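You operate a simulated robot arm through the tools that you are given. There is no shell and no other tool.

You run a simulated robot arm. Do the job below in one go: nothing can be reset, and whatever is moved stays where it is left.

TASK
Put things in order on the top of the flask bench. At the end: the short brush from the top of the flask bench stands on top of the grey flat brick (carton); the silver metal slug from the top of the flask bench stands where the short brush stood; the orange sample cup stands where the silver metal slug stood; the beige core from the top of the flask bench is on the clear plate; whatever was shut is shut again. Leave all else as you found it, and nothing knocked over.

Only the result counts: the job must be done as asked and must still hold three seconds after the hand-in. Knocking over, shifting, dropping, spilling or breaking anything else fails it.

THE ROBOT
A 6-joint arm with a two-finger parallel gripper, fixed in place. Base frame: the origin is at the foot of the arm, x ahead of it, y to its left, z up; the work surface is at about z = 0.8. Lengths are in m, angles in degrees, forces in N, time in s.
With the tool pointing down near the work surface it reaches from about 0.26 to 0.68 m from the base axis. Its first joint turns from -66.0 to 66.0 degrees. Payload 2.9 kg.
The tool frame sits at the grasp point between the pads (the TCP): z along the fingers, y along the line on which they close. The tips reach 0.03 m beyond it. Largest opening 0.11 m; finger width 0.02, thickness 0.01; the body of the gripper, 0.048 by 0.112 m, starts 0.055 m behind the TCP.
Orientation is that of the tool frame in the base frame, as a unit quaternion [x, y, z, w]. With the fingers straight down and closing along the base's y, the tool's x points along the base's -x, its y along +y and its z along -z.

THE INTERFACE
- The arm moves only by the tool send_rows. Its argument "targets" is one flat list of numbers, 7 for each row, row after row: the shift along the tool's x, y, z in units of 25 mm (1.0 is 25 mm), then the turn, a rotation vector about the tool's x, y, z in units of 4 degrees (1.0 is 4 degrees), then the finger opening in m, from 0 to 0.11. In form: [tx, ty, tz, wx, wy, wz, claw, tx, ty, tz, wx, wy, wz, claw, ...]. A call has 1 to 20 rows; each row shifts and turns the commanded pose from where the row before left it, along the tool's axes as they then stand. A call with a number of a shift or a turn outside -1 to 1 is refused whole. A row lasts 0.2 s, in which the tool goes at most 0.05 m and 8.6 degrees; a call with a longer step from one row to the next is refused whole, and so is a gripper value outside its range. Where a pose cannot be reached the arm comes as near as it can. A force on the tool above 40 N (or 10 N above the force at the start of the call, whichever is more), or a blocked arm, ends the call early, and 0.2 s more pass. Each finger travels about 0.108 m/s and halts on what it meets, pressing with about 27 N; the grip force reading is that of the motor and also rises with nothing between the fingers. The clock runs only during rows and for 0.2 s after the last one: add rows that do not move to give the fingers time. It gives the time, the measured TCP pose, the force on the tool (base axes), the opening and the grip force at its end, in the units of the frame above (readings bear some noise), with the torque about the TCP (base axes, N m) and any sound that the robot's microphone picked up.
- Cameras (640 x 400 px; columns grow to the right, rows downward): "scene" is fixed at [0.0673, 0.4242, 1.3944]; the picture's right is [-0.85, -0.53, 0.00], its down [-0.27, 0.43, -0.86] and it looks along [0.46, -0.73, -0.50] (base axes); focal length 374 px, centre (320, 200). "wrist" rides on the gripper at [0.072, 0.017, -0.103] in the tool frame; the picture's right is [-0.23, 0.97, 0.00], its down [-0.76, -0.18, -0.62] and it looks along [-0.61, -0.14, 0.78] (tool axes); focal length 222 px, centre (320, 200).
- get_image(camera): a new picture of that camera. It takes no simulated time.
- measure_at(camera, pixels): there is no depth. For up to 12 entries [column, row, z] of the newest picture of that camera ("zoom" is the newest enlarged one), the place [x, y] in the base frame at which the ray of that pixel passes the height z, good to about 0.002 m. It takes no simulated time.
- close_up(camera, box): a new picture of the part [left, top, right, bottom] of that camera's present view, enlarged. It takes no simulated time.
- finish_job(): hands the job in; it is judged then, once.

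Leave the gripper open and the arm clear of the work at the hand-in unless told otherwise.

The tools are called after "Emit:" as name(argument=value, ...) on one line, values as JSON. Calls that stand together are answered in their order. send_rows: Moves the arm, as the interface text tells. Its arguments: {"type":"object","properties":{"targets":{"type":"array"}},"required":["targets"]} The other tools are called the same way: get_image (camera) takes a picture; measure_at (camera, pixels) gives the place at which the rays of pixels pass given heights; close_up (camera, box) takes an enlarged picture of a part of a camera's view; finish_job () hands the job in.

At the start:

```text
t: 0.0
ee_pos: [0.3433, -0.1214, 1.0628]
ee_rot: [-0.001, 1.0, 0.0, 0.001]
contact_force: [-0.1, 0.2, -0.2]
torque: [0.0, 0.01, 0.01]
width: 0.11
gripper_force: 0.0
```

scene: 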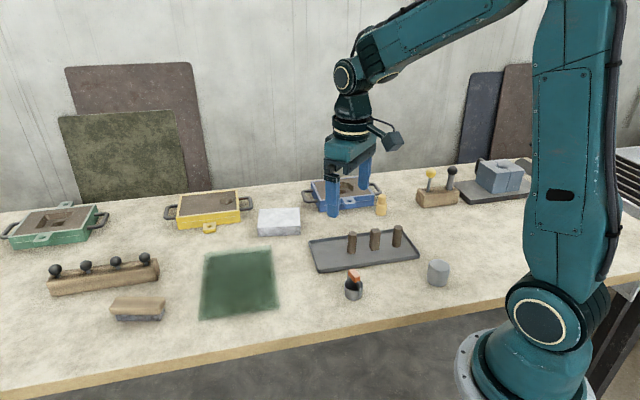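
wrist: 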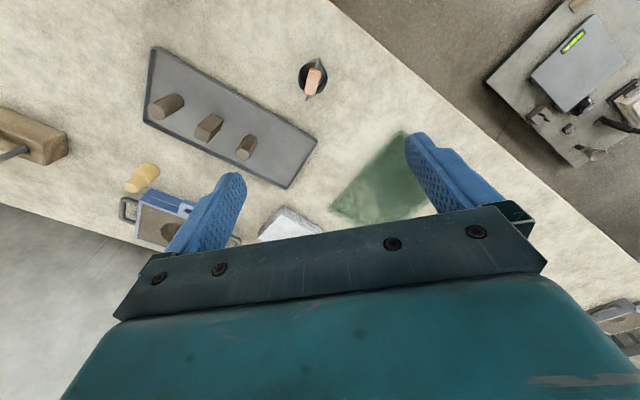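

I'll begin with a closer look at the bench. I can see trays at left, a green mat, a grey tray with three brown pegs, a dark cup at (354,285), a grey lump at (438,272), a beige thing at (381,205) and a white/grey brick at (279,221).

Emit:
close_up(camera="scene", box=[240, 150, 480, 300])

Emit:
close_up(camera="scene", box=[0, 180, 240, 330])

Emit:
close_up(camera="scene", box=[400, 130, 640, 280])

Emit:
close_up(camera="wrist", box=[0, 0, 400, 250])

```text
2.67 times, centred on (360, 225) of scene
```

zoom: 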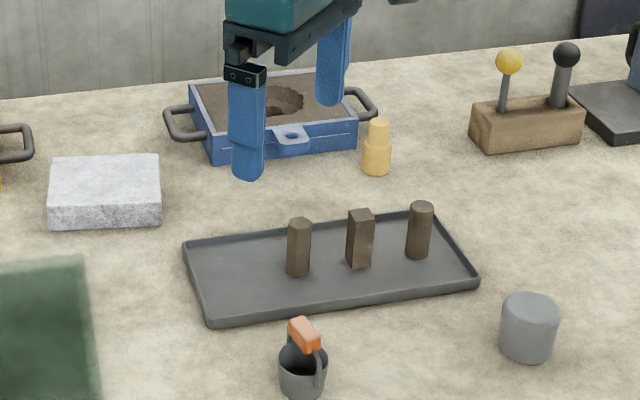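

```text
2.67 times, centred on (120, 255) of scene
```

zoom: 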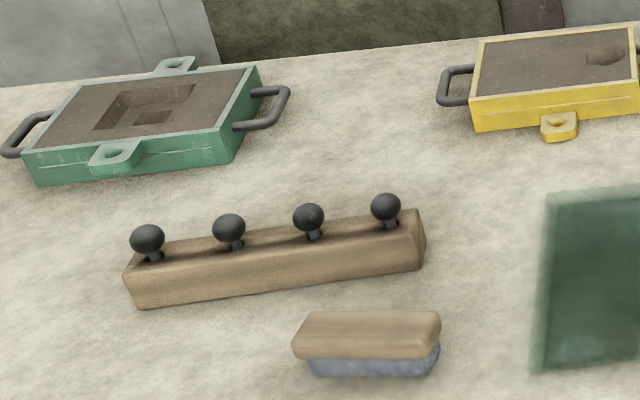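

```text
2.67 times, centred on (520, 205) of scene
```

zoom: 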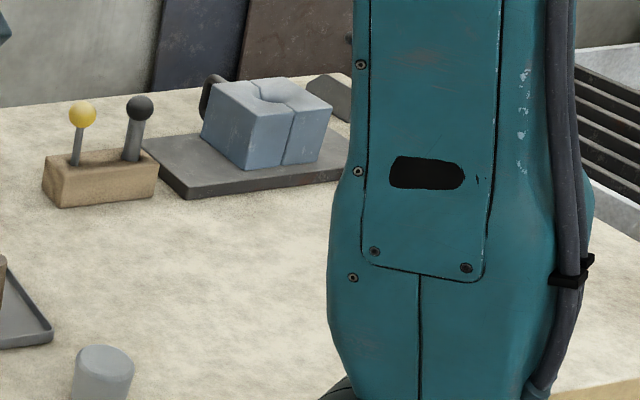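

```text
1.60 times, centred on (200, 125) of wrist
```

zoom: 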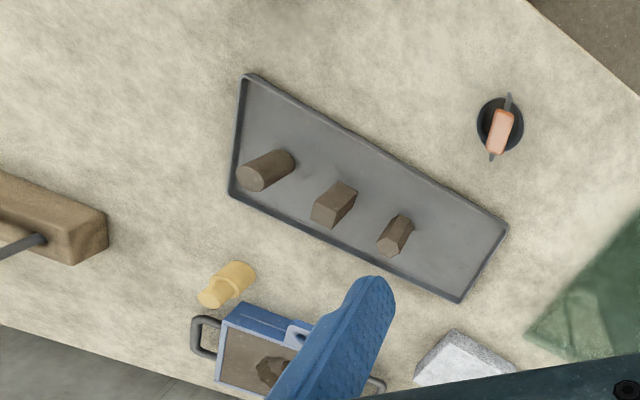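

The cup at (354,285) is dark with an orange handle, and I don't yet know which item is the "clear plate". I'll zoom in on the other parts of the wrist and scene views.

Emit:
close_up(camera="wrist", box=[480, 0, 640, 100])

Emit:
close_up(camera="wrist", box=[480, 80, 640, 180])

Emit:
close_up(camera="scene", box=[180, 230, 300, 330])

Emit:
close_up(camera="scene", box=[560, 120, 640, 400])

Emit:
close_up(camera="scene", box=[320, 255, 400, 305])

```text
4.00 times, centred on (560, 50) of wrist
```

zoom: 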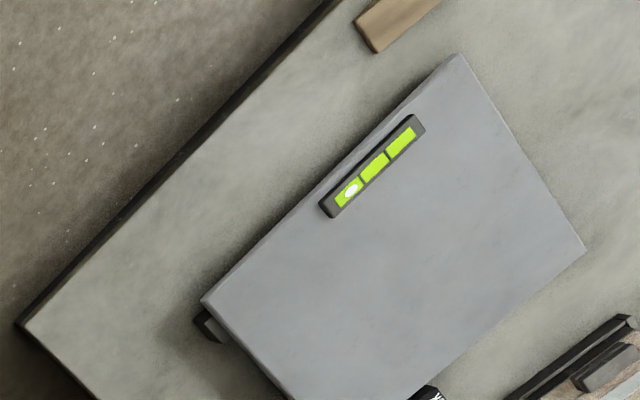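

```text
4.00 times, centred on (560, 130) of wrist
```

zoom: 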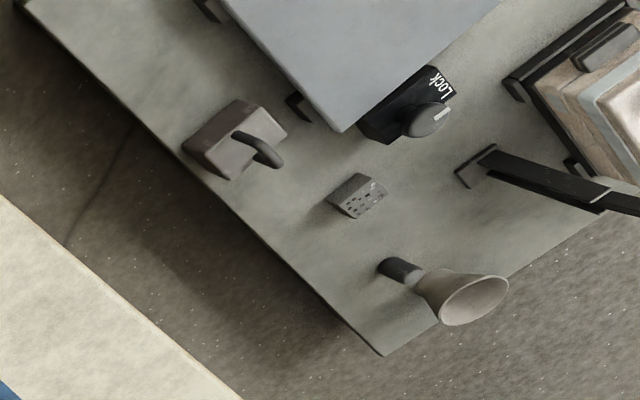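

```text
4.00 times, centred on (240, 280) of scene
```

zoom: 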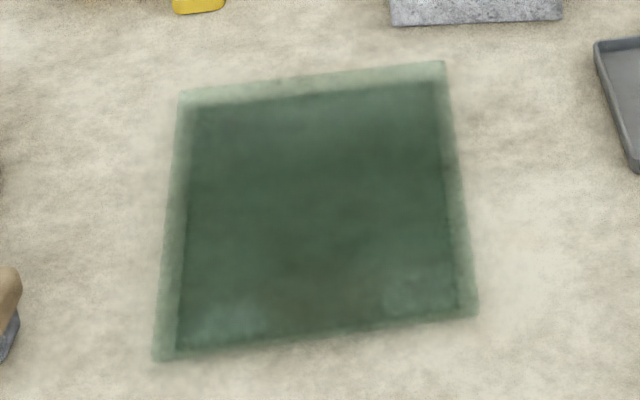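

```text
1.43 times, centred on (600, 260) of scene
```

zoom: 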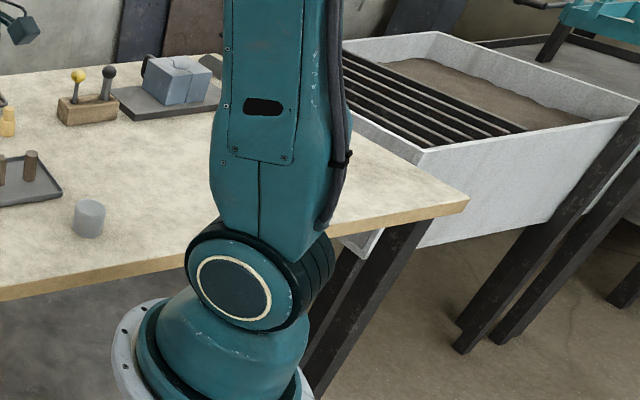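

```text
8.00 times, centred on (360, 280) of scene
```

zoom: 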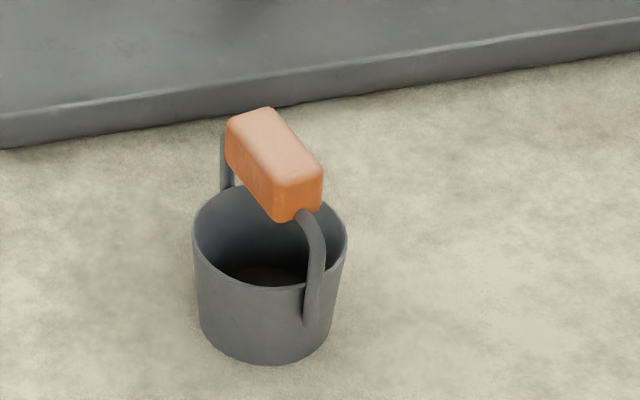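

The orange-handled pail holds something dark, so it has to stay upright. The green translucent square is probably the clear plate. Next I'll take rough object positions from the scene picture.

Emit:
get_image(camera="scene")

Emit:
measure_at(camera="scene", pixels=[[438, 283, 0.8], [439, 265, 0.84], [354, 294, 0.8], [381, 212, 0.8], [137, 318, 0.8], [137, 304, 0.83], [278, 235, 0.8], [258, 208, 0.83], [299, 208, 0.83], [301, 232, 0.83], [258, 235, 0.8], [240, 283, 0.8]])

Emit:
measure_at(camera="scene", pixels=[[205, 252, 0.805], [272, 247, 0.805], [279, 308, 0.805], [198, 320, 0.805], [309, 240, 0.8], [411, 231, 0.8], [419, 256, 0.8], [319, 272, 0.8], [499, 180, 0.8], [437, 205, 0.8], [105, 290, 0.8], [0, 365, 0.8]])

```text
taken
```

scene: 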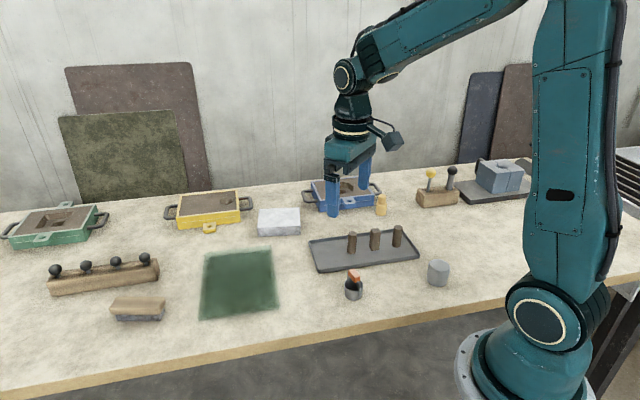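

```text
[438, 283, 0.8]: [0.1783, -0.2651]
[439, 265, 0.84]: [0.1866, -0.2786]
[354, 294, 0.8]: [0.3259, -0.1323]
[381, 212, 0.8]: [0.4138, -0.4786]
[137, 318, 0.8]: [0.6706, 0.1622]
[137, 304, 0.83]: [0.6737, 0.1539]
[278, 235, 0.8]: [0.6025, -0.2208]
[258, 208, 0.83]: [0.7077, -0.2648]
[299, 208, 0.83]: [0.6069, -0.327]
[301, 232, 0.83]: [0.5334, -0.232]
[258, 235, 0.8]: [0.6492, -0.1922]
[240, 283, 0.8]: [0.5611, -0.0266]
```

```text
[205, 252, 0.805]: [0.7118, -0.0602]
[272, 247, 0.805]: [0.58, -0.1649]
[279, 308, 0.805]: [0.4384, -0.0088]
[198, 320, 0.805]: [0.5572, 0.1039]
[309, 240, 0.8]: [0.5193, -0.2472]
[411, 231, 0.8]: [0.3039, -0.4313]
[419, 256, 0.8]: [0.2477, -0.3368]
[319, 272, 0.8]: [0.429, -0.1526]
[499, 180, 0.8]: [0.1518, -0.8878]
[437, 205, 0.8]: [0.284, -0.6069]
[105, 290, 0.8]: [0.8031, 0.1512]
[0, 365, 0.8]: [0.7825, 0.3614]
```

Estimates from the scene picture:

| Item | Position | Note |
|---|---|---|
| Slug | (0.18, -0.275) | |
| Brush | (0.673, 0.155) | at the edge of reach |
| Pail | (0.326, -0.132) | |
| Core | (0.414, -0.479) | |
| Brick | (0.615, -0.255) | |

Next I'll move the hand at height z≈1.06 towards (0.45, 0.10) so the wrist camera can see the brush and the green plate.

Emit:
send_rows(targets=[-0.474, 0.984, 0, 0, 0, 0, 0.11, -0.474, 0.984, 0, 0, 0, 0, 0.11, -0.474, 0.984, 0, 0, 0, 0, 0.11, -0.474, 0.984, 0, 0, 0, 0, 0.11, -0.474, 0.984, 0, 0, 0, 0, 0.11, -0.474, 0.984, 0, 0, 0, 0, 0.11, -0.474, 0.984, 0, 0, 0, 0, 0.11, -0.474, 0.984, 0, 0, 0, 0, 0.11, -0.474, 0.984, 0, 0, 0, 0, 0.11, 0, 0, 0, 0, 0, 0, 0.11])

Emit:
get_image(camera="wrist")

Emit:
get_image(camera="scene")

```text
t: 2.2
ee_pos: [0.4496, 0.1001, 1.0633]
ee_rot: [0.0, 1.0, 0.001, 0.001]
contact_force: [0.2, -0.5, 0.6]
torque: [0.03, 0.03, -0.01]
width: 0.1099
gripper_force: 0.1
```

```text
taken
```

wrist: 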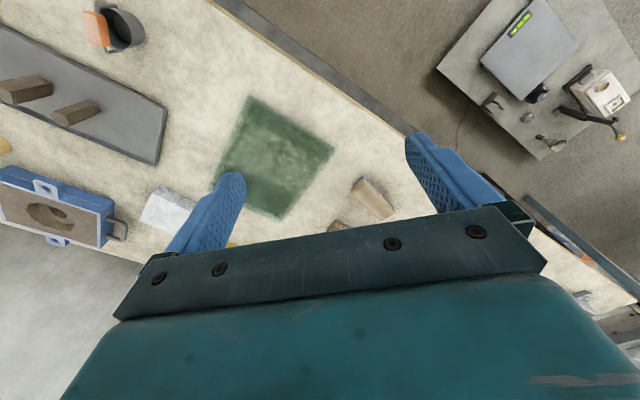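

```text
taken
```

scene: 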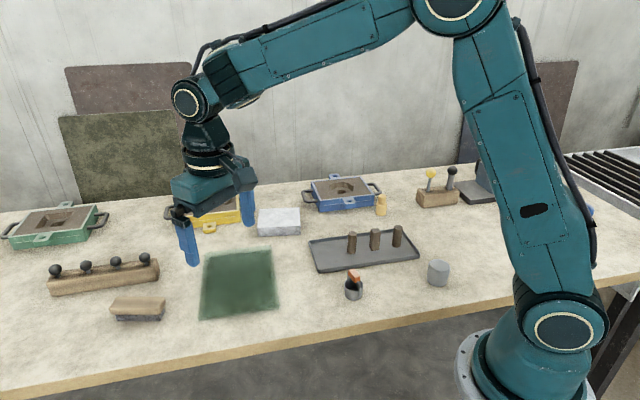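

The green plate is at (275,155) in the wrist view, the brush at (372,200), and there's something near (570,250). I'll zoom in on all of these.

Emit:
close_up(camera="wrist", box=[200, 80, 420, 230])

Emit:
close_up(camera="wrist", box=[500, 180, 640, 330])

Emit:
close_up(camera="wrist", box=[430, 0, 640, 160])

Emit:
close_up(camera="wrist", box=[0, 0, 240, 260])

Emit:
close_up(camera="scene", box=[440, 140, 640, 280])

```text
2.67 times, centred on (310, 155) of wrist
```

zoom: 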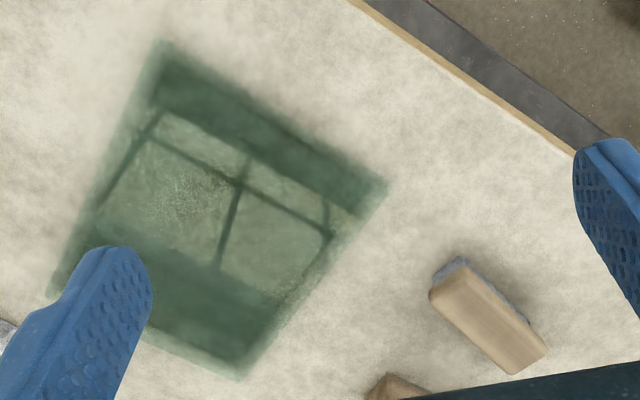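

```text
2.67 times, centred on (570, 255) of wrist
```

zoom: 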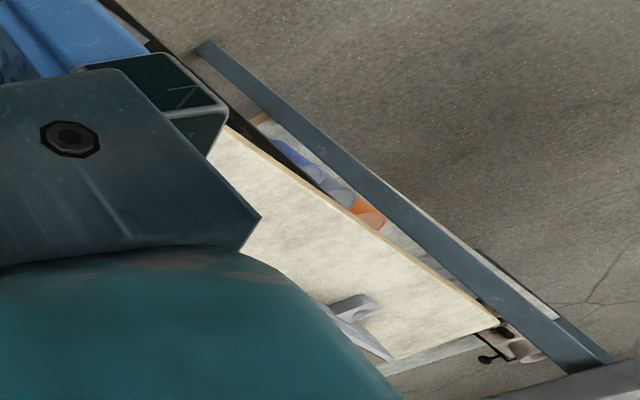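

```text
2.50 times, centred on (535, 80) of wrist
```

zoom: 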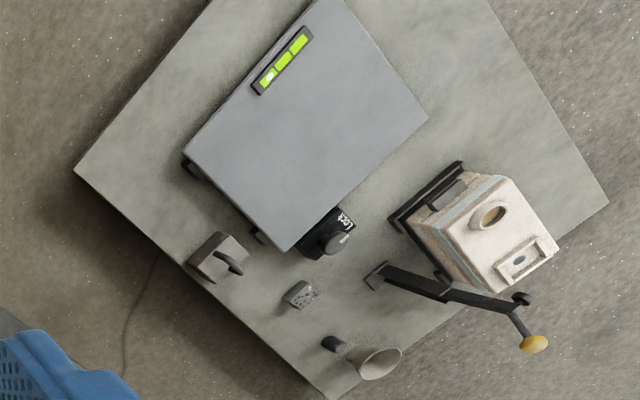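

```text
1.54 times, centred on (120, 130) of wrist
```

zoom: 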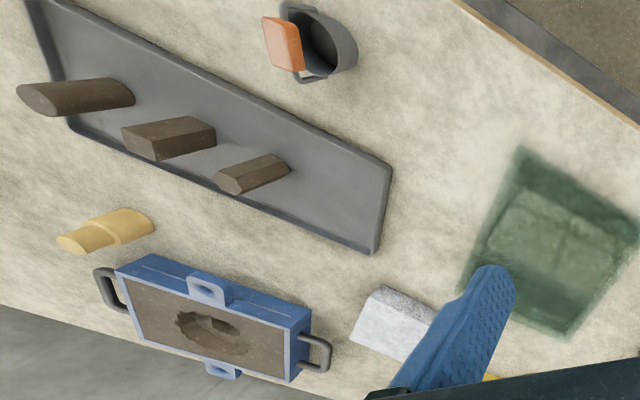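

```text
2.86 times, centred on (540, 210) of scene
```

zoom: 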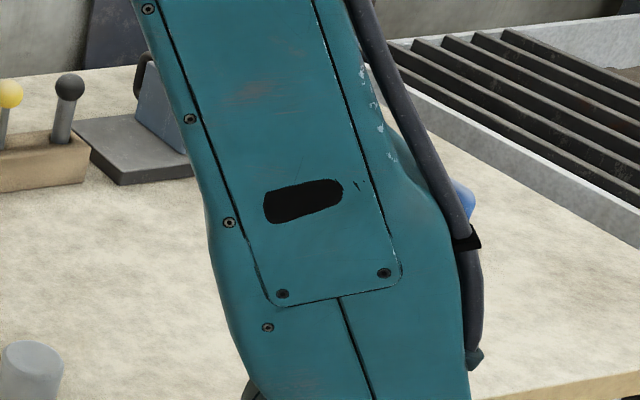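

Near wrist pixel (588,259) there are blue, clear and orange things beyond the left end of the bench. In the scene view a blue spot shows at about (592,207), behind the arm. I'll measure both.

Emit:
measure_at(camera="wrist", pixels=[[588, 259, 0.8], [588, 259, 0.6], [588, 259, 0.4], [275, 155, 0.8], [372, 200, 0.82], [560, 235, 0.6], [545, 180, 0.8]])

Emit:
measure_at(camera="scene", pixels=[[592, 210, 0.8], [592, 210, 0.85], [437, 200, 0.8]])

```text
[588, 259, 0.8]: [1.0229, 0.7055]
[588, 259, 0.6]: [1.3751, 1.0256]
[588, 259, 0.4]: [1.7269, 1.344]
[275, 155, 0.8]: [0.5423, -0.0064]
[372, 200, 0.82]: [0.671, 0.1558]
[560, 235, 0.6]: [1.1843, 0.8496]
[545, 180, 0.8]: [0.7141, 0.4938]
```

```text
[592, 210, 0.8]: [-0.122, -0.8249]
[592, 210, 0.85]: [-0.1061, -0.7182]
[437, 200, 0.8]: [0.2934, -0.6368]
```

Those items are well out of reach, so the orange-handled pail must be the sample cup. Now I'll zoom in on the brush for exact geometry.

Emit:
close_up(camera="wrist", box=[330, 165, 410, 215])

Emit:
close_up(camera="scene", box=[97, 283, 177, 333])

```text
8.00 times, centred on (370, 190) of wrist
```

zoom: 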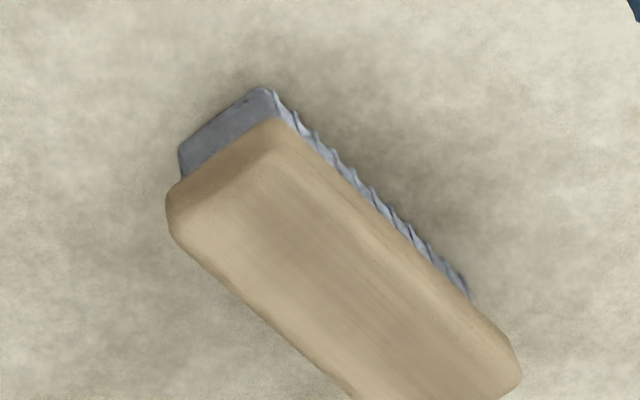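

```text
8.00 times, centred on (137, 308) of scene
```

zoom: 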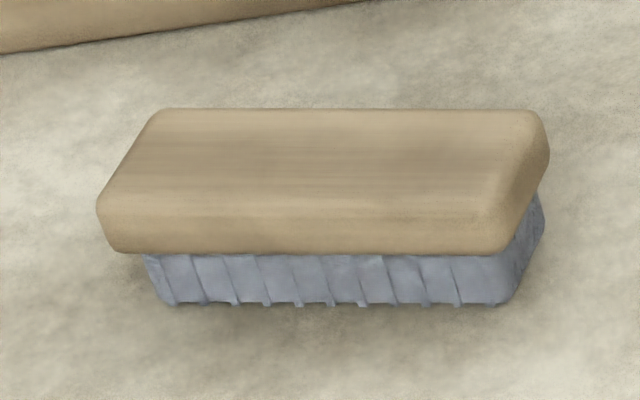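

Emit:
measure_at(camera="zoom", pixels=[[170, 305, 0.8], [503, 305, 0.8], [543, 228, 0.8], [110, 250, 0.82], [500, 253, 0.82], [160, 110, 0.835], [540, 112, 0.835], [500, 215, 0.835], [100, 205, 0.835], [160, 110, 0.845], [540, 112, 0.845], [500, 215, 0.845]])

Emit:
measure_at(camera="wrist", pixels=[[363, 176.4, 0.8], [347.3, 187.3, 0.8], [365.6, 180.0, 0.835], [351.2, 189.0, 0.835], [365.6, 180.0, 0.845], [351.2, 189.0, 0.845], [395.0, 208.5, 0.835], [395.0, 208.5, 0.845], [388.5, 201.5, 0.8]])

```text
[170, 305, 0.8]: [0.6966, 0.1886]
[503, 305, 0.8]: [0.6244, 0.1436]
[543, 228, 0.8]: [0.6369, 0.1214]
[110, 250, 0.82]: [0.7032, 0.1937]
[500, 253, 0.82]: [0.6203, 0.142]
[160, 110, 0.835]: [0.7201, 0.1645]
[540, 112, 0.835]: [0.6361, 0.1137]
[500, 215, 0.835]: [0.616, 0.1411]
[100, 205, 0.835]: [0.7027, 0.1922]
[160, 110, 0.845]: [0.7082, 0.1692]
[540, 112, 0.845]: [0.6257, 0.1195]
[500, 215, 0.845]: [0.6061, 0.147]
```

```text
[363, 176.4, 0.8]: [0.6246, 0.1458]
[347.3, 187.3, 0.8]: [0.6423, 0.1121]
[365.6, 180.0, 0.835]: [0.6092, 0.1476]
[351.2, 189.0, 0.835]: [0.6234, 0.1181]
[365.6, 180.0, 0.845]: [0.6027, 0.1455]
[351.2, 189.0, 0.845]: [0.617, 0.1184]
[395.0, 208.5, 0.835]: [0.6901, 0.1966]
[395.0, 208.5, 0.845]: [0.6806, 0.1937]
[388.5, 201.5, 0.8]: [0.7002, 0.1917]
```

Brush: long axis about 32° from +x, centre about (0.668, 0.154), wood from z≈0.82 to 0.84 and about 0.034 wide. Next I'll zoom on the brick, core, slug and pail in the scene camera.

Emit:
close_up(camera="scene", box=[239, 196, 319, 246])

Emit:
measure_at(camera="zoom", pixels=[[320, 200, 0.8]])

```text
8.00 times, centred on (279, 221) of scene
```

zoom: 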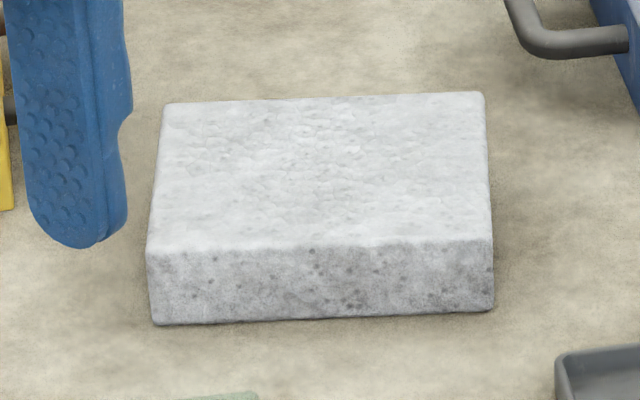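

```text
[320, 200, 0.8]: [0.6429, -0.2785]
```

Emit:
measure_at(camera="zoom", pixels=[[155, 325, 0.8], [494, 308, 0.8], [147, 250, 0.82], [492, 240, 0.82], [147, 250, 0.825], [492, 240, 0.825], [147, 250, 0.83], [492, 240, 0.83], [165, 103, 0.825], [484, 92, 0.825], [165, 103, 0.82], [484, 92, 0.82]])

Emit:
close_up(camera="scene", box=[341, 180, 421, 230])

```text
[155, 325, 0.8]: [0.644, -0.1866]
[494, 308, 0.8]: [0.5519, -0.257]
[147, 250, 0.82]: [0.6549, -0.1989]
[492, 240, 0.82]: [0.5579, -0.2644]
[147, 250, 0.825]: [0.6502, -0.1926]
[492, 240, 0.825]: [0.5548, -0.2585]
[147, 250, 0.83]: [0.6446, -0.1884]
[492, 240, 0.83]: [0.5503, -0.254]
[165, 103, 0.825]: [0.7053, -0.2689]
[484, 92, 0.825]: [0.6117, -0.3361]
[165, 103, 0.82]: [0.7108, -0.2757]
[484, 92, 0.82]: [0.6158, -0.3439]
```

```text
8.00 times, centred on (381, 205) of scene
```

zoom: 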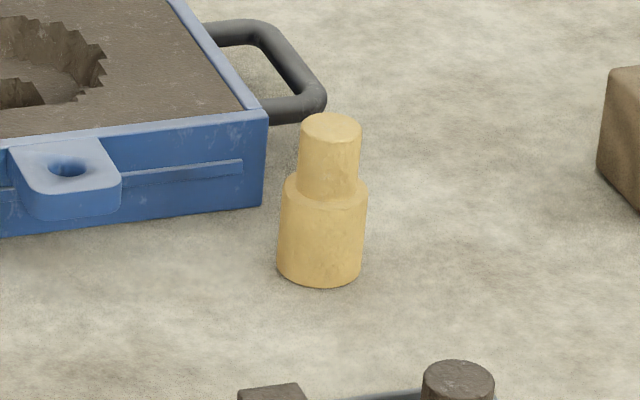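

Brick top is at z≈0.83, about 0.115 x 0.093 with its axis at 35°, centre about (0.6255, -0.2586). Next I'll measure the core and the flask and handle points near it from this zoom (core base about (320,265), top (331,127)), then zoom on the slug.

Emit:
measure_at(camera="zoom", pixels=[[277, 265, 0.8], [362, 265, 0.8], [320, 286, 0.8], [331, 127, 0.85], [331, 127, 0.855], [331, 127, 0.86], [265, 205, 0.8], [265, 115, 0.845], [325, 110, 0.83], [262, 110, 0.83], [600, 175, 0.8], [458, 365, 0.85]])

Emit:
close_up(camera="scene", box=[398, 248, 478, 298])

```text
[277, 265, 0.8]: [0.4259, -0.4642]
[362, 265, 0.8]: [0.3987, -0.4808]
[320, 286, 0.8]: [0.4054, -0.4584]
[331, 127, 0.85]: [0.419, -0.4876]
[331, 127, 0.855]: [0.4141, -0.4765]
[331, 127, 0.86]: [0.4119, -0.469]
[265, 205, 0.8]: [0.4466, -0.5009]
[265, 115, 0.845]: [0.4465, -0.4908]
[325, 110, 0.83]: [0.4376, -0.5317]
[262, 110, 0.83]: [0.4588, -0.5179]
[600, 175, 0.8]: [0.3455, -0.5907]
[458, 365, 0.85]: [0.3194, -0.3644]
```

```text
8.00 times, centred on (438, 273) of scene
```

zoom: 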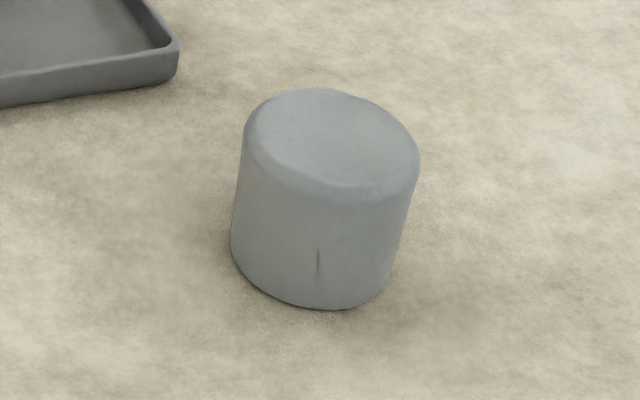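

Core: base centre about (0.413, -0.4725), body diameter 0.032, height 0.057. Now I'll measure the slug from this zoom, then zoom on the pail.

Emit:
measure_at(camera="zoom", pixels=[[325, 311, 0.8], [231, 248, 0.8], [387, 288, 0.8], [332, 137, 0.835], [332, 137, 0.84], [332, 137, 0.845], [332, 137, 0.85], [245, 135, 0.845], [420, 160, 0.845], [160, 45, 0.805], [175, 70, 0.8]])

Emit:
close_up(camera="scene", box=[314, 260, 394, 310])

```text
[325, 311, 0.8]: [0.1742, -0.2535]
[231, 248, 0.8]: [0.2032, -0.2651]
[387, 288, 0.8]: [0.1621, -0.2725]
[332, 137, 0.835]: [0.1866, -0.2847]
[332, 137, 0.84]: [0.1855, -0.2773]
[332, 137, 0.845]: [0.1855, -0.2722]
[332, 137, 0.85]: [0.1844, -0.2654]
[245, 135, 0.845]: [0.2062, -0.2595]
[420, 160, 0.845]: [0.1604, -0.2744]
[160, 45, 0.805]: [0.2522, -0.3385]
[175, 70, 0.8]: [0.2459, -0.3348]
```

```text
8.00 times, centred on (354, 285) of scene
```

zoom: 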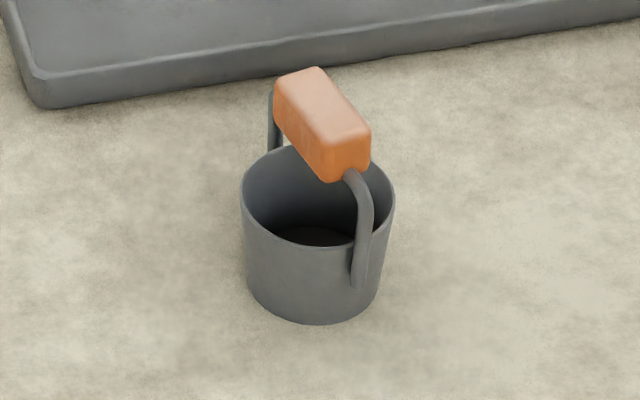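

Slug centre is about (0.183, -0.274), diameter about 0.046, top about z 0.842. Next I'll measure the pail from this zoom: base front (318,325), rim extremes (241,200) and (394,205), handle top.

Emit:
measure_at(camera="zoom", pixels=[[318, 326, 0.8], [249, 290, 0.8], [380, 290, 0.8], [241, 195, 0.835], [394, 195, 0.835], [318, 145, 0.835], [318, 246, 0.835], [318, 105, 0.87], [318, 105, 0.865], [318, 105, 0.875], [350, 175, 0.86], [290, 75, 0.87]])

Emit:
measure_at(camera="wrist", pixels=[[128, 30, 0.8], [95, 25, 0.87]])

```text
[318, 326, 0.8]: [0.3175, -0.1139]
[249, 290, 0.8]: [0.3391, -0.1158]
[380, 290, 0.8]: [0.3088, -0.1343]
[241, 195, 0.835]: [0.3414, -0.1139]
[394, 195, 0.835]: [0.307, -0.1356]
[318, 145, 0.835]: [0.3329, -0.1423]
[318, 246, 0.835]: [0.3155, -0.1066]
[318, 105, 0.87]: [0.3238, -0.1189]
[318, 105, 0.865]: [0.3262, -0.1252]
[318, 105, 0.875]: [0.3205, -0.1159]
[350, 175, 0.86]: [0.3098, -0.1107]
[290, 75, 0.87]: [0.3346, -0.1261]
```

```text
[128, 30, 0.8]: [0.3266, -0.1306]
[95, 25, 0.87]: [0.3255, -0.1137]
```

Pail: centre about (0.3255, -0.128), radius about 0.02, handle top about z 0.868. I'll start with the brush: hover over it at z=1.0 and yaw +32° so the fingers close across its width.

Emit:
send_rows(targets=[-0.913, 0.204, 0.281, 0, 0, 0, 0.11, -0.913, 0.204, 0.281, 0, 0, 0, 0.11, -0.913, 0.204, 0.281, 0, 0, 0, 0.11, -0.913, 0.204, 0.281, 0, 0, 0, 0.11, -0.913, 0.204, 0.281, 0, 0, 0, 0.11, -0.913, 0.204, 0.281, 0, 0, 0, 0.11, -0.913, 0.204, 0.281, 0, 0, 0, 0.11, -0.913, 0.204, 0.281, 0, 0, 0, 0.11, -0.913, 0.204, 0.281, 0, 0, 0, 0.11, 0, 0, 0, 0, 0, -1, 0.11, 0, 0, 0, 0, 0, -1, 0.11, 0, 0, 0, 0, 0, -1, 0.11, 0, 0, 0, 0, 0, -1, 0.11, 0, 0, 0, 0, 0, -1, 0.11, 0, 0, 0, 0, 0, -1, 0.11, 0, 0, 0, 0, 0, -1, 0.11, 0, 0, 0, 0, 0, -1, 0.11, 0, 0, 0, 0, 0, 0, 0.11, 0, 0, 0, 0, 0, 0, 0.11])

Emit:
get_image(camera="wrist")

Emit:
get_image(camera="scene")

```text
t: 6.2
ee_pos: [0.6498, 0.1454, 0.9998]
ee_rot: [-0.275, 0.961, 0.001, 0.0]
contact_force: [0.6, 0.3, -0.7]
torque: [-0.01, 0.04, 0.02]
width: 0.11
gripper_force: 0.0
out of reach, approached as far as the arm can: row 11
```

```text
taken
```

wrist: 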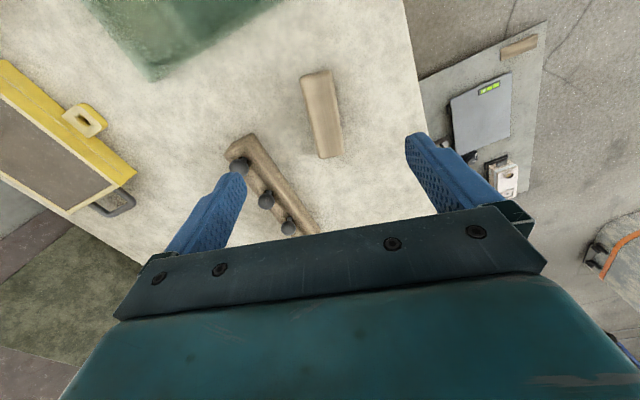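

```text
taken
```

scene: 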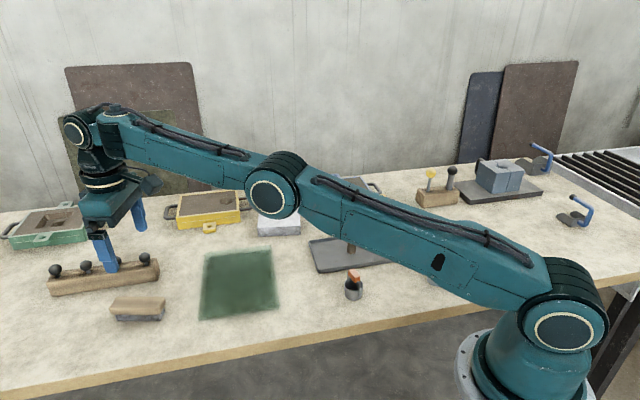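

The arm stopped at (0.650, 0.145, 1.0), its reach limit at this height. The brush shows at (322,112) in the wrist view, so I'll zoom in and measure.

Emit:
close_up(camera="wrist", box=[240, 60, 400, 160])

```text
4.00 times, centred on (320, 110) of wrist
```

zoom: 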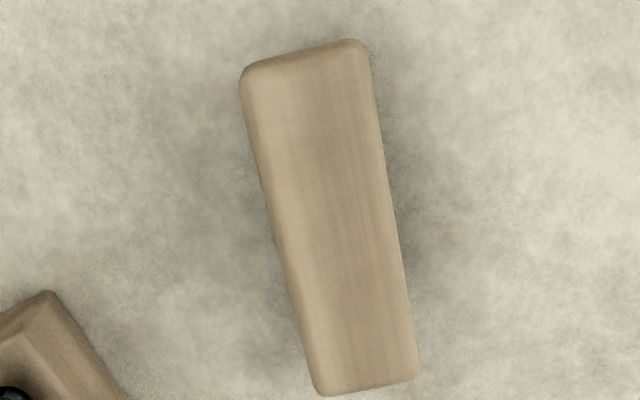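

Emit:
measure_at(camera="zoom", pixels=[[245, 78, 0.838], [362, 45, 0.838], [416, 378, 0.838], [322, 394, 0.838], [245, 78, 0.825], [362, 45, 0.825], [416, 378, 0.825], [322, 394, 0.825], [330, 215, 0.838]])

```text
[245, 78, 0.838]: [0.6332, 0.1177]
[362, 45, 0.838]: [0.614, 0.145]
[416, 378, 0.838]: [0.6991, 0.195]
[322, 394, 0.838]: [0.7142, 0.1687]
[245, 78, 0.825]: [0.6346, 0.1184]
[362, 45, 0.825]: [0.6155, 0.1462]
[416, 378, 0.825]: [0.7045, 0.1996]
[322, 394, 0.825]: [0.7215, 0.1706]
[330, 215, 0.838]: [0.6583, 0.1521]
```

Brush centre refined to (0.666, 0.156), axis at 31.5°, wood 0.097 x 0.034. The hand sits on the brush's axis, about 15–19 mm towards its near end. I'll narrow the fingers to 0.07 and descend to z≈0.88, just above the brush.

Emit:
send_rows(targets=[0, 0, 0.96, 0, 0, 0, 0.07, 0, 0, 0.96, 0, 0, 0, 0.07, 0, 0, 0.96, 0, 0, 0, 0.07, 0, 0, 0.96, 0, 0, 0, 0.07, 0, 0, 0.96, 0, 0, 0, 0.07, 0, 0, 0, 0, 0, 0, 0.07])

Emit:
close_up(camera="wrist", box=[160, 40, 480, 240])

Emit:
close_up(camera="scene", box=[40, 220, 200, 330])

```text
t: 7.6
ee_pos: [0.6489, 0.145, 0.8813]
ee_rot: [-0.275, 0.961, 0.0, -0.001]
contact_force: [-0.3, -0.5, 0.0]
torque: [0.02, 0.03, 0.03]
width: 0.0701
gripper_force: 0.0
```

```text
2.00 times, centred on (320, 140) of wrist
```

zoom: 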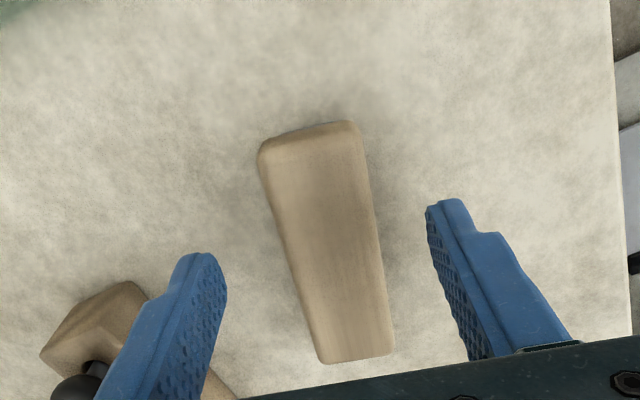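

```text
3.64 times, centred on (120, 275) of scene
```

zoom: 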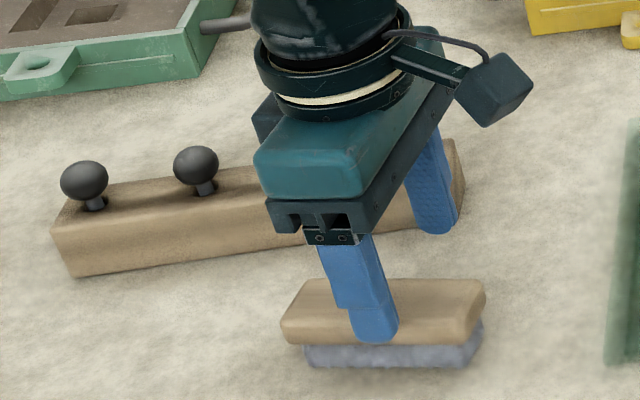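

The commanded pose has reset to the real one. Before descending I'll check how far the knob block is from the far finger.

Emit:
measure_at(camera="scene", pixels=[[53.6, 295.5, 0.8], [159.4, 280.5, 0.8], [157, 261, 0.84], [160, 262, 0.84]])

Emit:
measure_at(camera="wrist", pixels=[[180, 215, 0.8], [225, 182, 0.8], [225, 182, 0.84], [235, 193, 0.84]])

```text
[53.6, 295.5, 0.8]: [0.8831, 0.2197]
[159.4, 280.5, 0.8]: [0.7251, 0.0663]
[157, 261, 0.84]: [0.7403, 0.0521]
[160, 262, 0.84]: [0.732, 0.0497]
```

```text
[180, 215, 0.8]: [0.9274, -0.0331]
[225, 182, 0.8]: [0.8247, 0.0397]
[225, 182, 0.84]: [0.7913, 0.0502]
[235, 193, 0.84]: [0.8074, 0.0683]
```

The block corner at (0.725, 0.066) is about 6 cm from the finger, so that's clear. I'll shift 8.5 mm outward along the brush and descend to z≈0.839.

Emit:
send_rows(targets=[-0.17, 0, 0.56, 0, 0, 0, 0.07, -0.17, 0, 0.56, 0, 0, 0, 0.07, 0, 0, 0.56, 0, 0, 0, 0.07, 0, 0, 0, 0, 0, 0, 0.07])

Emit:
close_up(camera="scene", box=[80, 250, 200, 330])

Emit:
close_up(camera="wrist", box=[160, 40, 480, 240])

```text
t: 8.6
ee_pos: [0.6562, 0.1503, 0.8381]
ee_rot: [-0.275, 0.961, 0.001, 0.0]
contact_force: [0.4, 0.1, 0.2]
torque: [-0.02, 0.0, -0.02]
width: 0.0697
gripper_force: 0.0
```

```text
5.00 times, centred on (140, 290) of scene
```

zoom: 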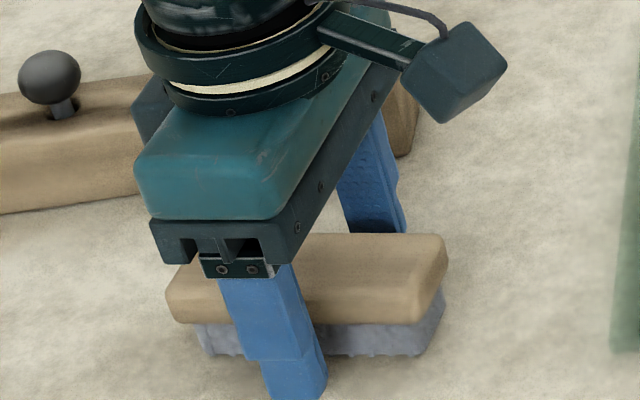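

```text
2.00 times, centred on (320, 140) of wrist
```

zoom: 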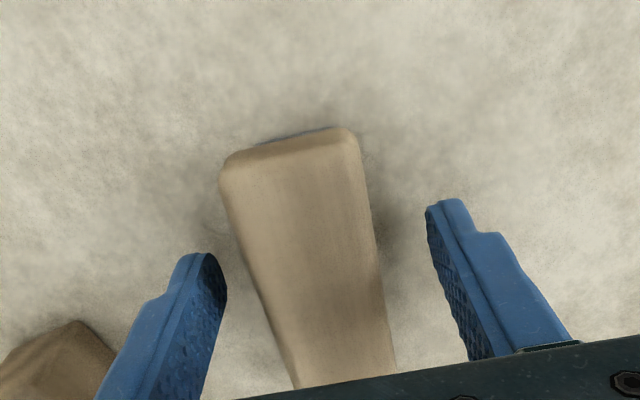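

The fingers straddle the wooden back. Closing on it now.

Emit:
send_rows(targets=[0, 0, 0, 0, 0, 0, 0.05, 0, 0, 0, 0, 0, 0, 0.04, 0, 0, 0, 0, 0, 0, 0.025, 0, 0, 0, 0, 0, 0, 0.02, 0, 0, 0, 0, 0, 0, 0.02])

Emit:
close_up(camera="wrist", box=[160, 40, 480, 240])

```text
t: 9.8
ee_pos: [0.6573, 0.1504, 0.8377]
ee_rot: [-0.276, 0.961, 0.0, 0.0]
contact_force: [-0.4, 0.4, -0.2]
torque: [-0.03, -0.05, -0.02]
width: 0.0355
gripper_force: 27.1
```

```text
2.00 times, centred on (320, 140) of wrist
```

zoom: 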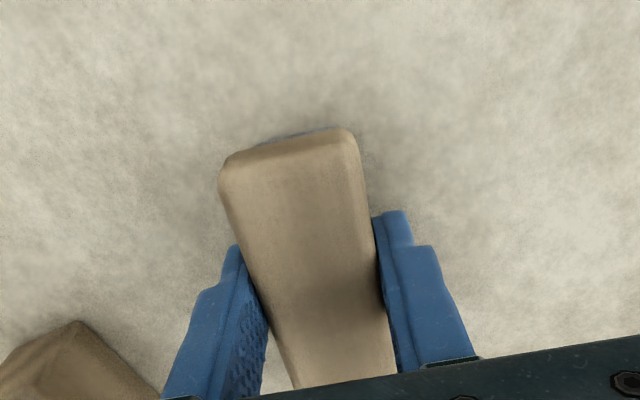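

The grip holds: width 0.0355, force 27 N. Now I'll lift about 5 cm and check that the brush comes up level.

Emit:
send_rows(targets=[0, 0, -0.4, 0, 0, 0, 0.02, 0.2, 0, -0.6, 0, 0, 0, 0.02, 0.2, 0, -0.9, 0, 0, 0, 0.02, 0.2, 0, -0.9, 0, 0, 0, 0.02, 0, 0, 0, 0, 0, 0, 0.02])

Emit:
close_up(camera="scene", box=[60, 220, 220, 330])

```text
t: 11.0
ee_pos: [0.6426, 0.142, 0.9074]
ee_rot: [-0.275, 0.961, -0.001, 0.0]
contact_force: [0.1, -0.2, -0.3]
torque: [0.05, 0.0, -0.01]
width: 0.0357
gripper_force: 26.9
```

```text
3.64 times, centred on (140, 275) of scene
```

zoom: 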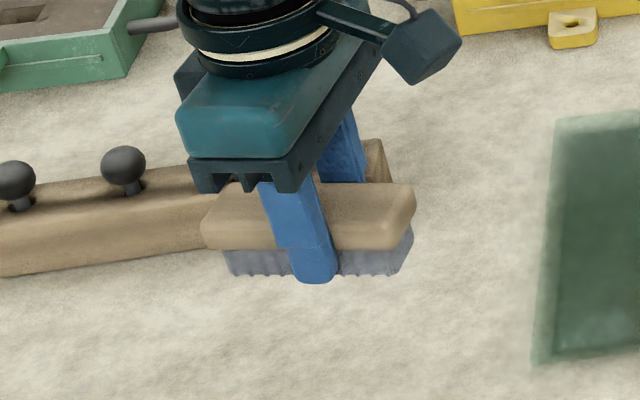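

The brush is level and secure. I'll carry it on an inward arc at z≈0.94 towards the brick.

Emit:
send_rows(targets=[0.818, -0.85, -0.189, 0, 0, 0, 0.02, 0.818, -0.85, -0.189, 0, 0, 0, 0.02, 0.818, -0.85, -0.189, 0, 0, 0, 0.02, 0.818, -0.85, -0.189, 0, 0, 0, 0.02, 0.818, -0.85, -0.189, 0, 0, 0, 0.02, 0.818, -0.85, -0.189, 0, 0, 0, 0.02, 0.818, -0.85, -0.189, 0, 0, 0, 0.02, 0.507, -0.875, 0, 0, 0, 0, 0.02, 0.507, -0.875, 0, 0, 0, 0, 0.02, 0.507, -0.875, 0, 0, 0, 0, 0.02, 0.507, -0.875, 0, 0, 0, 0, 0.02, 0.507, -0.875, 0, 0, 0, 0, 0.02, 0.507, -0.875, 0, 0, 0, 0, 0.02, 0.507, -0.875, 0, 0, 0, 0, 0.02, 0.507, -0.875, 0, 0, 0, 0, 0.02, 0, 0, 0, 0, 0, -0.875, 0.02, 0, 0, 0, 0, 0, 0, 0.02])

Emit:
get_image(camera="wrist")

Emit:
get_image(camera="scene")

```text
t: 14.6
ee_pos: [0.6092, -0.2619, 0.941]
ee_rot: [-0.305, 0.952, 0.001, 0.0]
contact_force: [0.0, -0.6, -2.3]
torque: [0.02, 0.01, 0.0]
width: 0.0354
gripper_force: 27.8
```

```text
taken
```

wrist: 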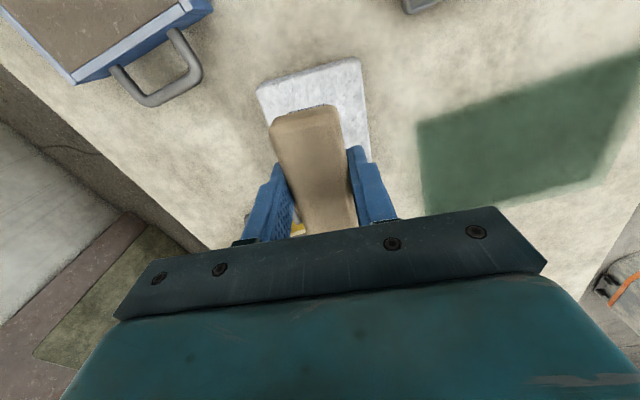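

```text
taken
```

scene: 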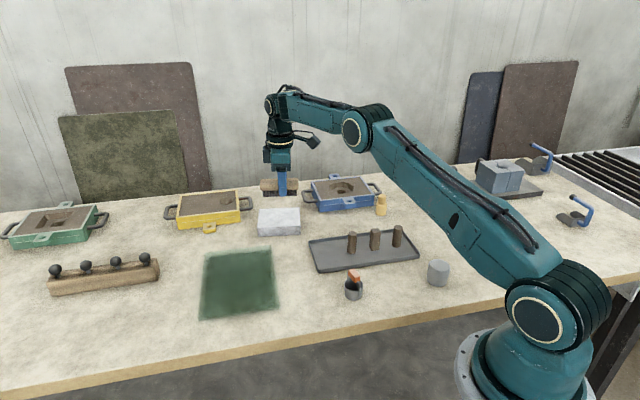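

Yaw is 35.5° and the hand is at (0.609, -0.262, 0.941). The brick's near end shows in the wrist view from (257,88) to (360,58), so I'll measure it to refine the brick centre.

Emit:
close_up(camera="wrist", box=[230, 40, 390, 140])

Emit:
measure_at(camera="zoom", pixels=[[110, 190, 0.83], [525, 72, 0.83], [550, 350, 0.83], [305, 128, 0.83], [550, 350, 0.8]])

```text
4.00 times, centred on (310, 90) of wrist
```

zoom: 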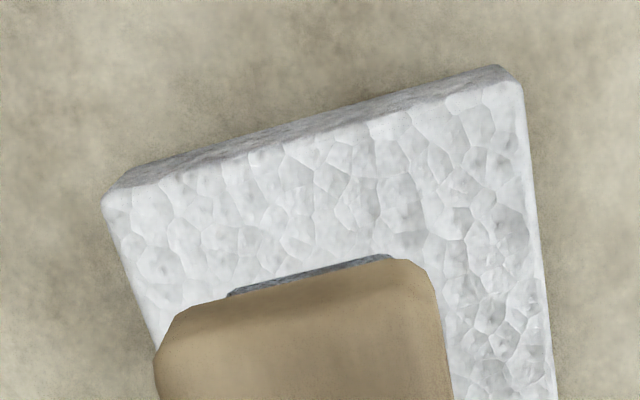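

```text
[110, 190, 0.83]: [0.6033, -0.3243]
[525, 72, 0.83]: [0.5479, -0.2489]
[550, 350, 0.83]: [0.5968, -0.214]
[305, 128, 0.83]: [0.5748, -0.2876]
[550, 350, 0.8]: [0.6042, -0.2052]
```

Brick centre refined to about (0.6245, -0.2555). I'll shift the hand about 7 mm to line up and descend to z≈0.874, so the bristles hang just above the brick.

Emit:
send_rows(targets=[-0.22, -0.15, 0.2, 0, 0, 0, 0.02, 0, 0, 0.6, 0, 0, 0, 0.02, 0, 0, 0.6, 0, 0, 0, 0.02, 0, 0, 0.6, 0, 0, 0, 0.02, 0, 0, 0.68, 0, 0, 0, 0.02, 0, 0, 0, 0, 0, 0, 0.02])

Emit:
close_up(camera="scene", box=[230, 170, 330, 245])

Emit:
close_up(camera="wrist", box=[200, 20, 440, 170])

```text
t: 16.0
ee_pos: [0.6152, -0.2608, 0.8748]
ee_rot: [-0.305, 0.952, 0.0, 0.0]
contact_force: [-0.2, -0.2, -1.2]
torque: [-0.02, 0.0, 0.01]
width: 0.0356
gripper_force: 27.1
```

```text
5.33 times, centred on (280, 208) of scene
```

zoom: 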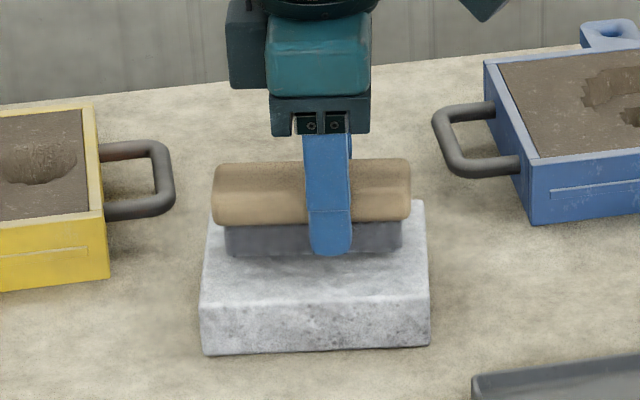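

```text
2.67 times, centred on (320, 95) of wrist
```

zoom: 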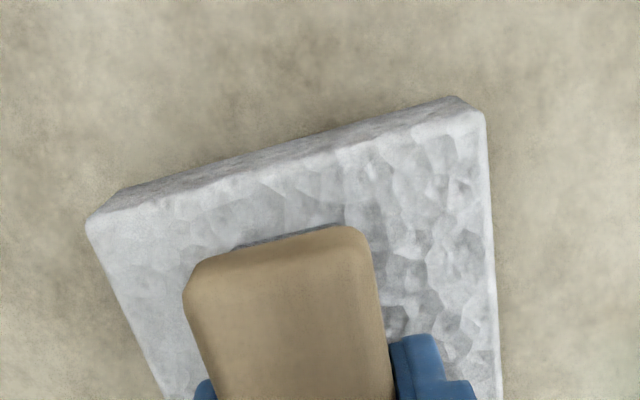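

The brush is centred over the brick. Now small downward steps until it touches.

Emit:
send_rows(targets=[0, 0, 0.08, 0, 0, 0, 0.02, 0, 0, 0.08, 0, 0, 0, 0.02, 0, 0, 0, 0, 0, 0, 0.02])

Emit:
close_up(camera="scene", box=[230, 170, 330, 245])

```text
t: 16.8
ee_pos: [0.6152, -0.2624, 0.8702]
ee_rot: [-0.305, 0.952, 0.0, 0.0]
contact_force: [-3.6, -0.3, 5.2]
torque: [0.05, 0.1, 0.03]
width: 0.0356
gripper_force: 27.1
```

```text
5.33 times, centred on (280, 208) of scene
```

zoom: 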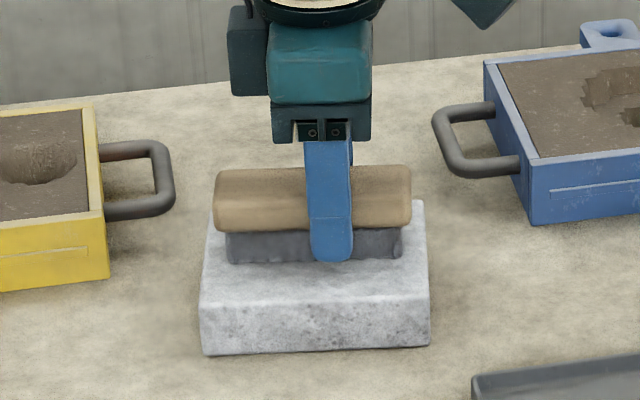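

It has touched (Fz +5 N). Opening the fingers to 0.065 to release.

Emit:
send_rows(targets=[0, 0, 0, 0, 0, 0, 0.036, 0, 0, 0, 0, 0, 0, 0.045, 0, 0, 0, 0, 0, 0, 0.065, 0, 0, 0, 0, 0, 0, 0.065])

Emit:
close_up(camera="scene", box=[230, 170, 330, 245])

```text
t: 17.8
ee_pos: [0.615, -0.262, 0.8695]
ee_rot: [-0.305, 0.952, 0.001, 0.0]
contact_force: [0.1, 0.1, 0.2]
torque: [-0.02, 0.01, 0.0]
width: 0.0648
gripper_force: 0.1
```

```text
5.33 times, centred on (280, 208) of scene
```

zoom: 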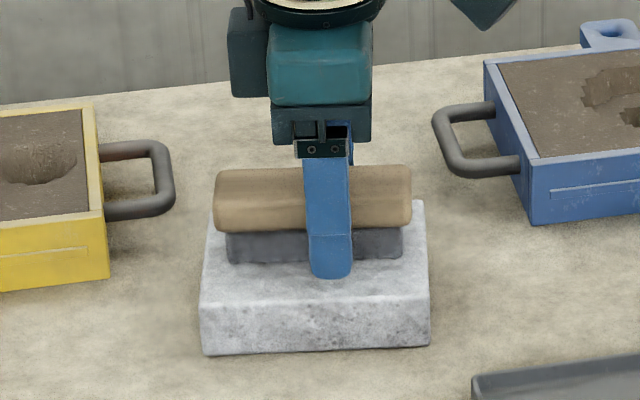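

The brush stands on the brick. I'll lift straight up, pull back to about (0.45, -0.27, 0.96) and begin yawing back for the slug.

Emit:
send_rows(targets=[0, 0, -0.6, 0, 0, 0, 0.065, 0, 0, -1, 0, 0, 0, 0.065, 0, 0, -1, 0, 0, 0, 0.065, 0, 0, -1, 0, 0, 0, 0.065, 0.927, 0.595, 0, 0, 0, 0, 0.08, 0.927, 0.595, 0, 0, 0, 0, 0.08, 0.927, 0.595, 0, 0, 0, 0, 0.08, 0.927, 0.595, 0, 0, 0, 0, 0.08, 0.927, 0.595, 0, 0, 0, 0, 0.08, 0.927, 0.595, 0, 0, 0, 0, 0.08, 0, 0, 0, 0, 0, 1, 0.08, 0, 0, 0, 0, 0, 1, 0.08, 0, 0, 0, 0, 0, 1, 0.08, 0, 0, 0, 0, 0, 1, 0.08, 0, 0, 0, 0, 0, 1, 0.08, 0, 0, 0, 0, 0, 1, 0.08, 0, 0, 0, 0, 0, 1, 0.08, 0, 0, 0, 0, 0, 1, 0.08, 0, 0, 0, 0, 0, 1, 0.08, 0, 0, 0, 0, 0, 0, 0.08])

Emit:
get_image(camera="scene")

Emit:
get_image(camera="wrist")

```text
t: 22.0
ee_pos: [0.4508, -0.2692, 0.958]
ee_rot: [0.005, 1.0, 0.0, 0.001]
contact_force: [0.1, 0.0, -0.2]
torque: [-0.02, -0.01, 0.04]
width: 0.0799
gripper_force: 0.0
```

```text
taken
```

scene: 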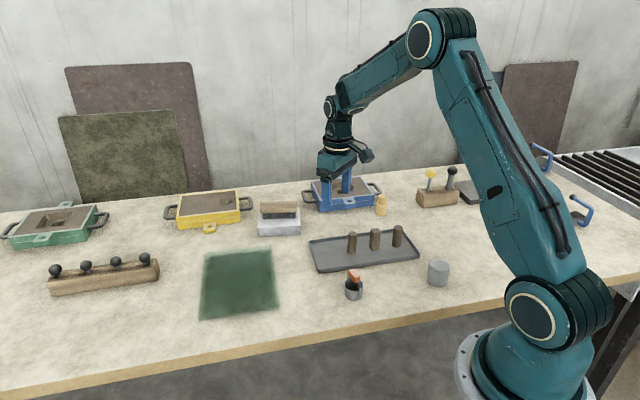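

```text
taken
```

wrist: 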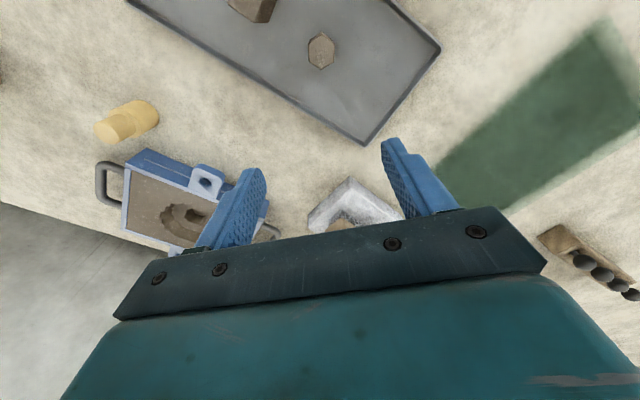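

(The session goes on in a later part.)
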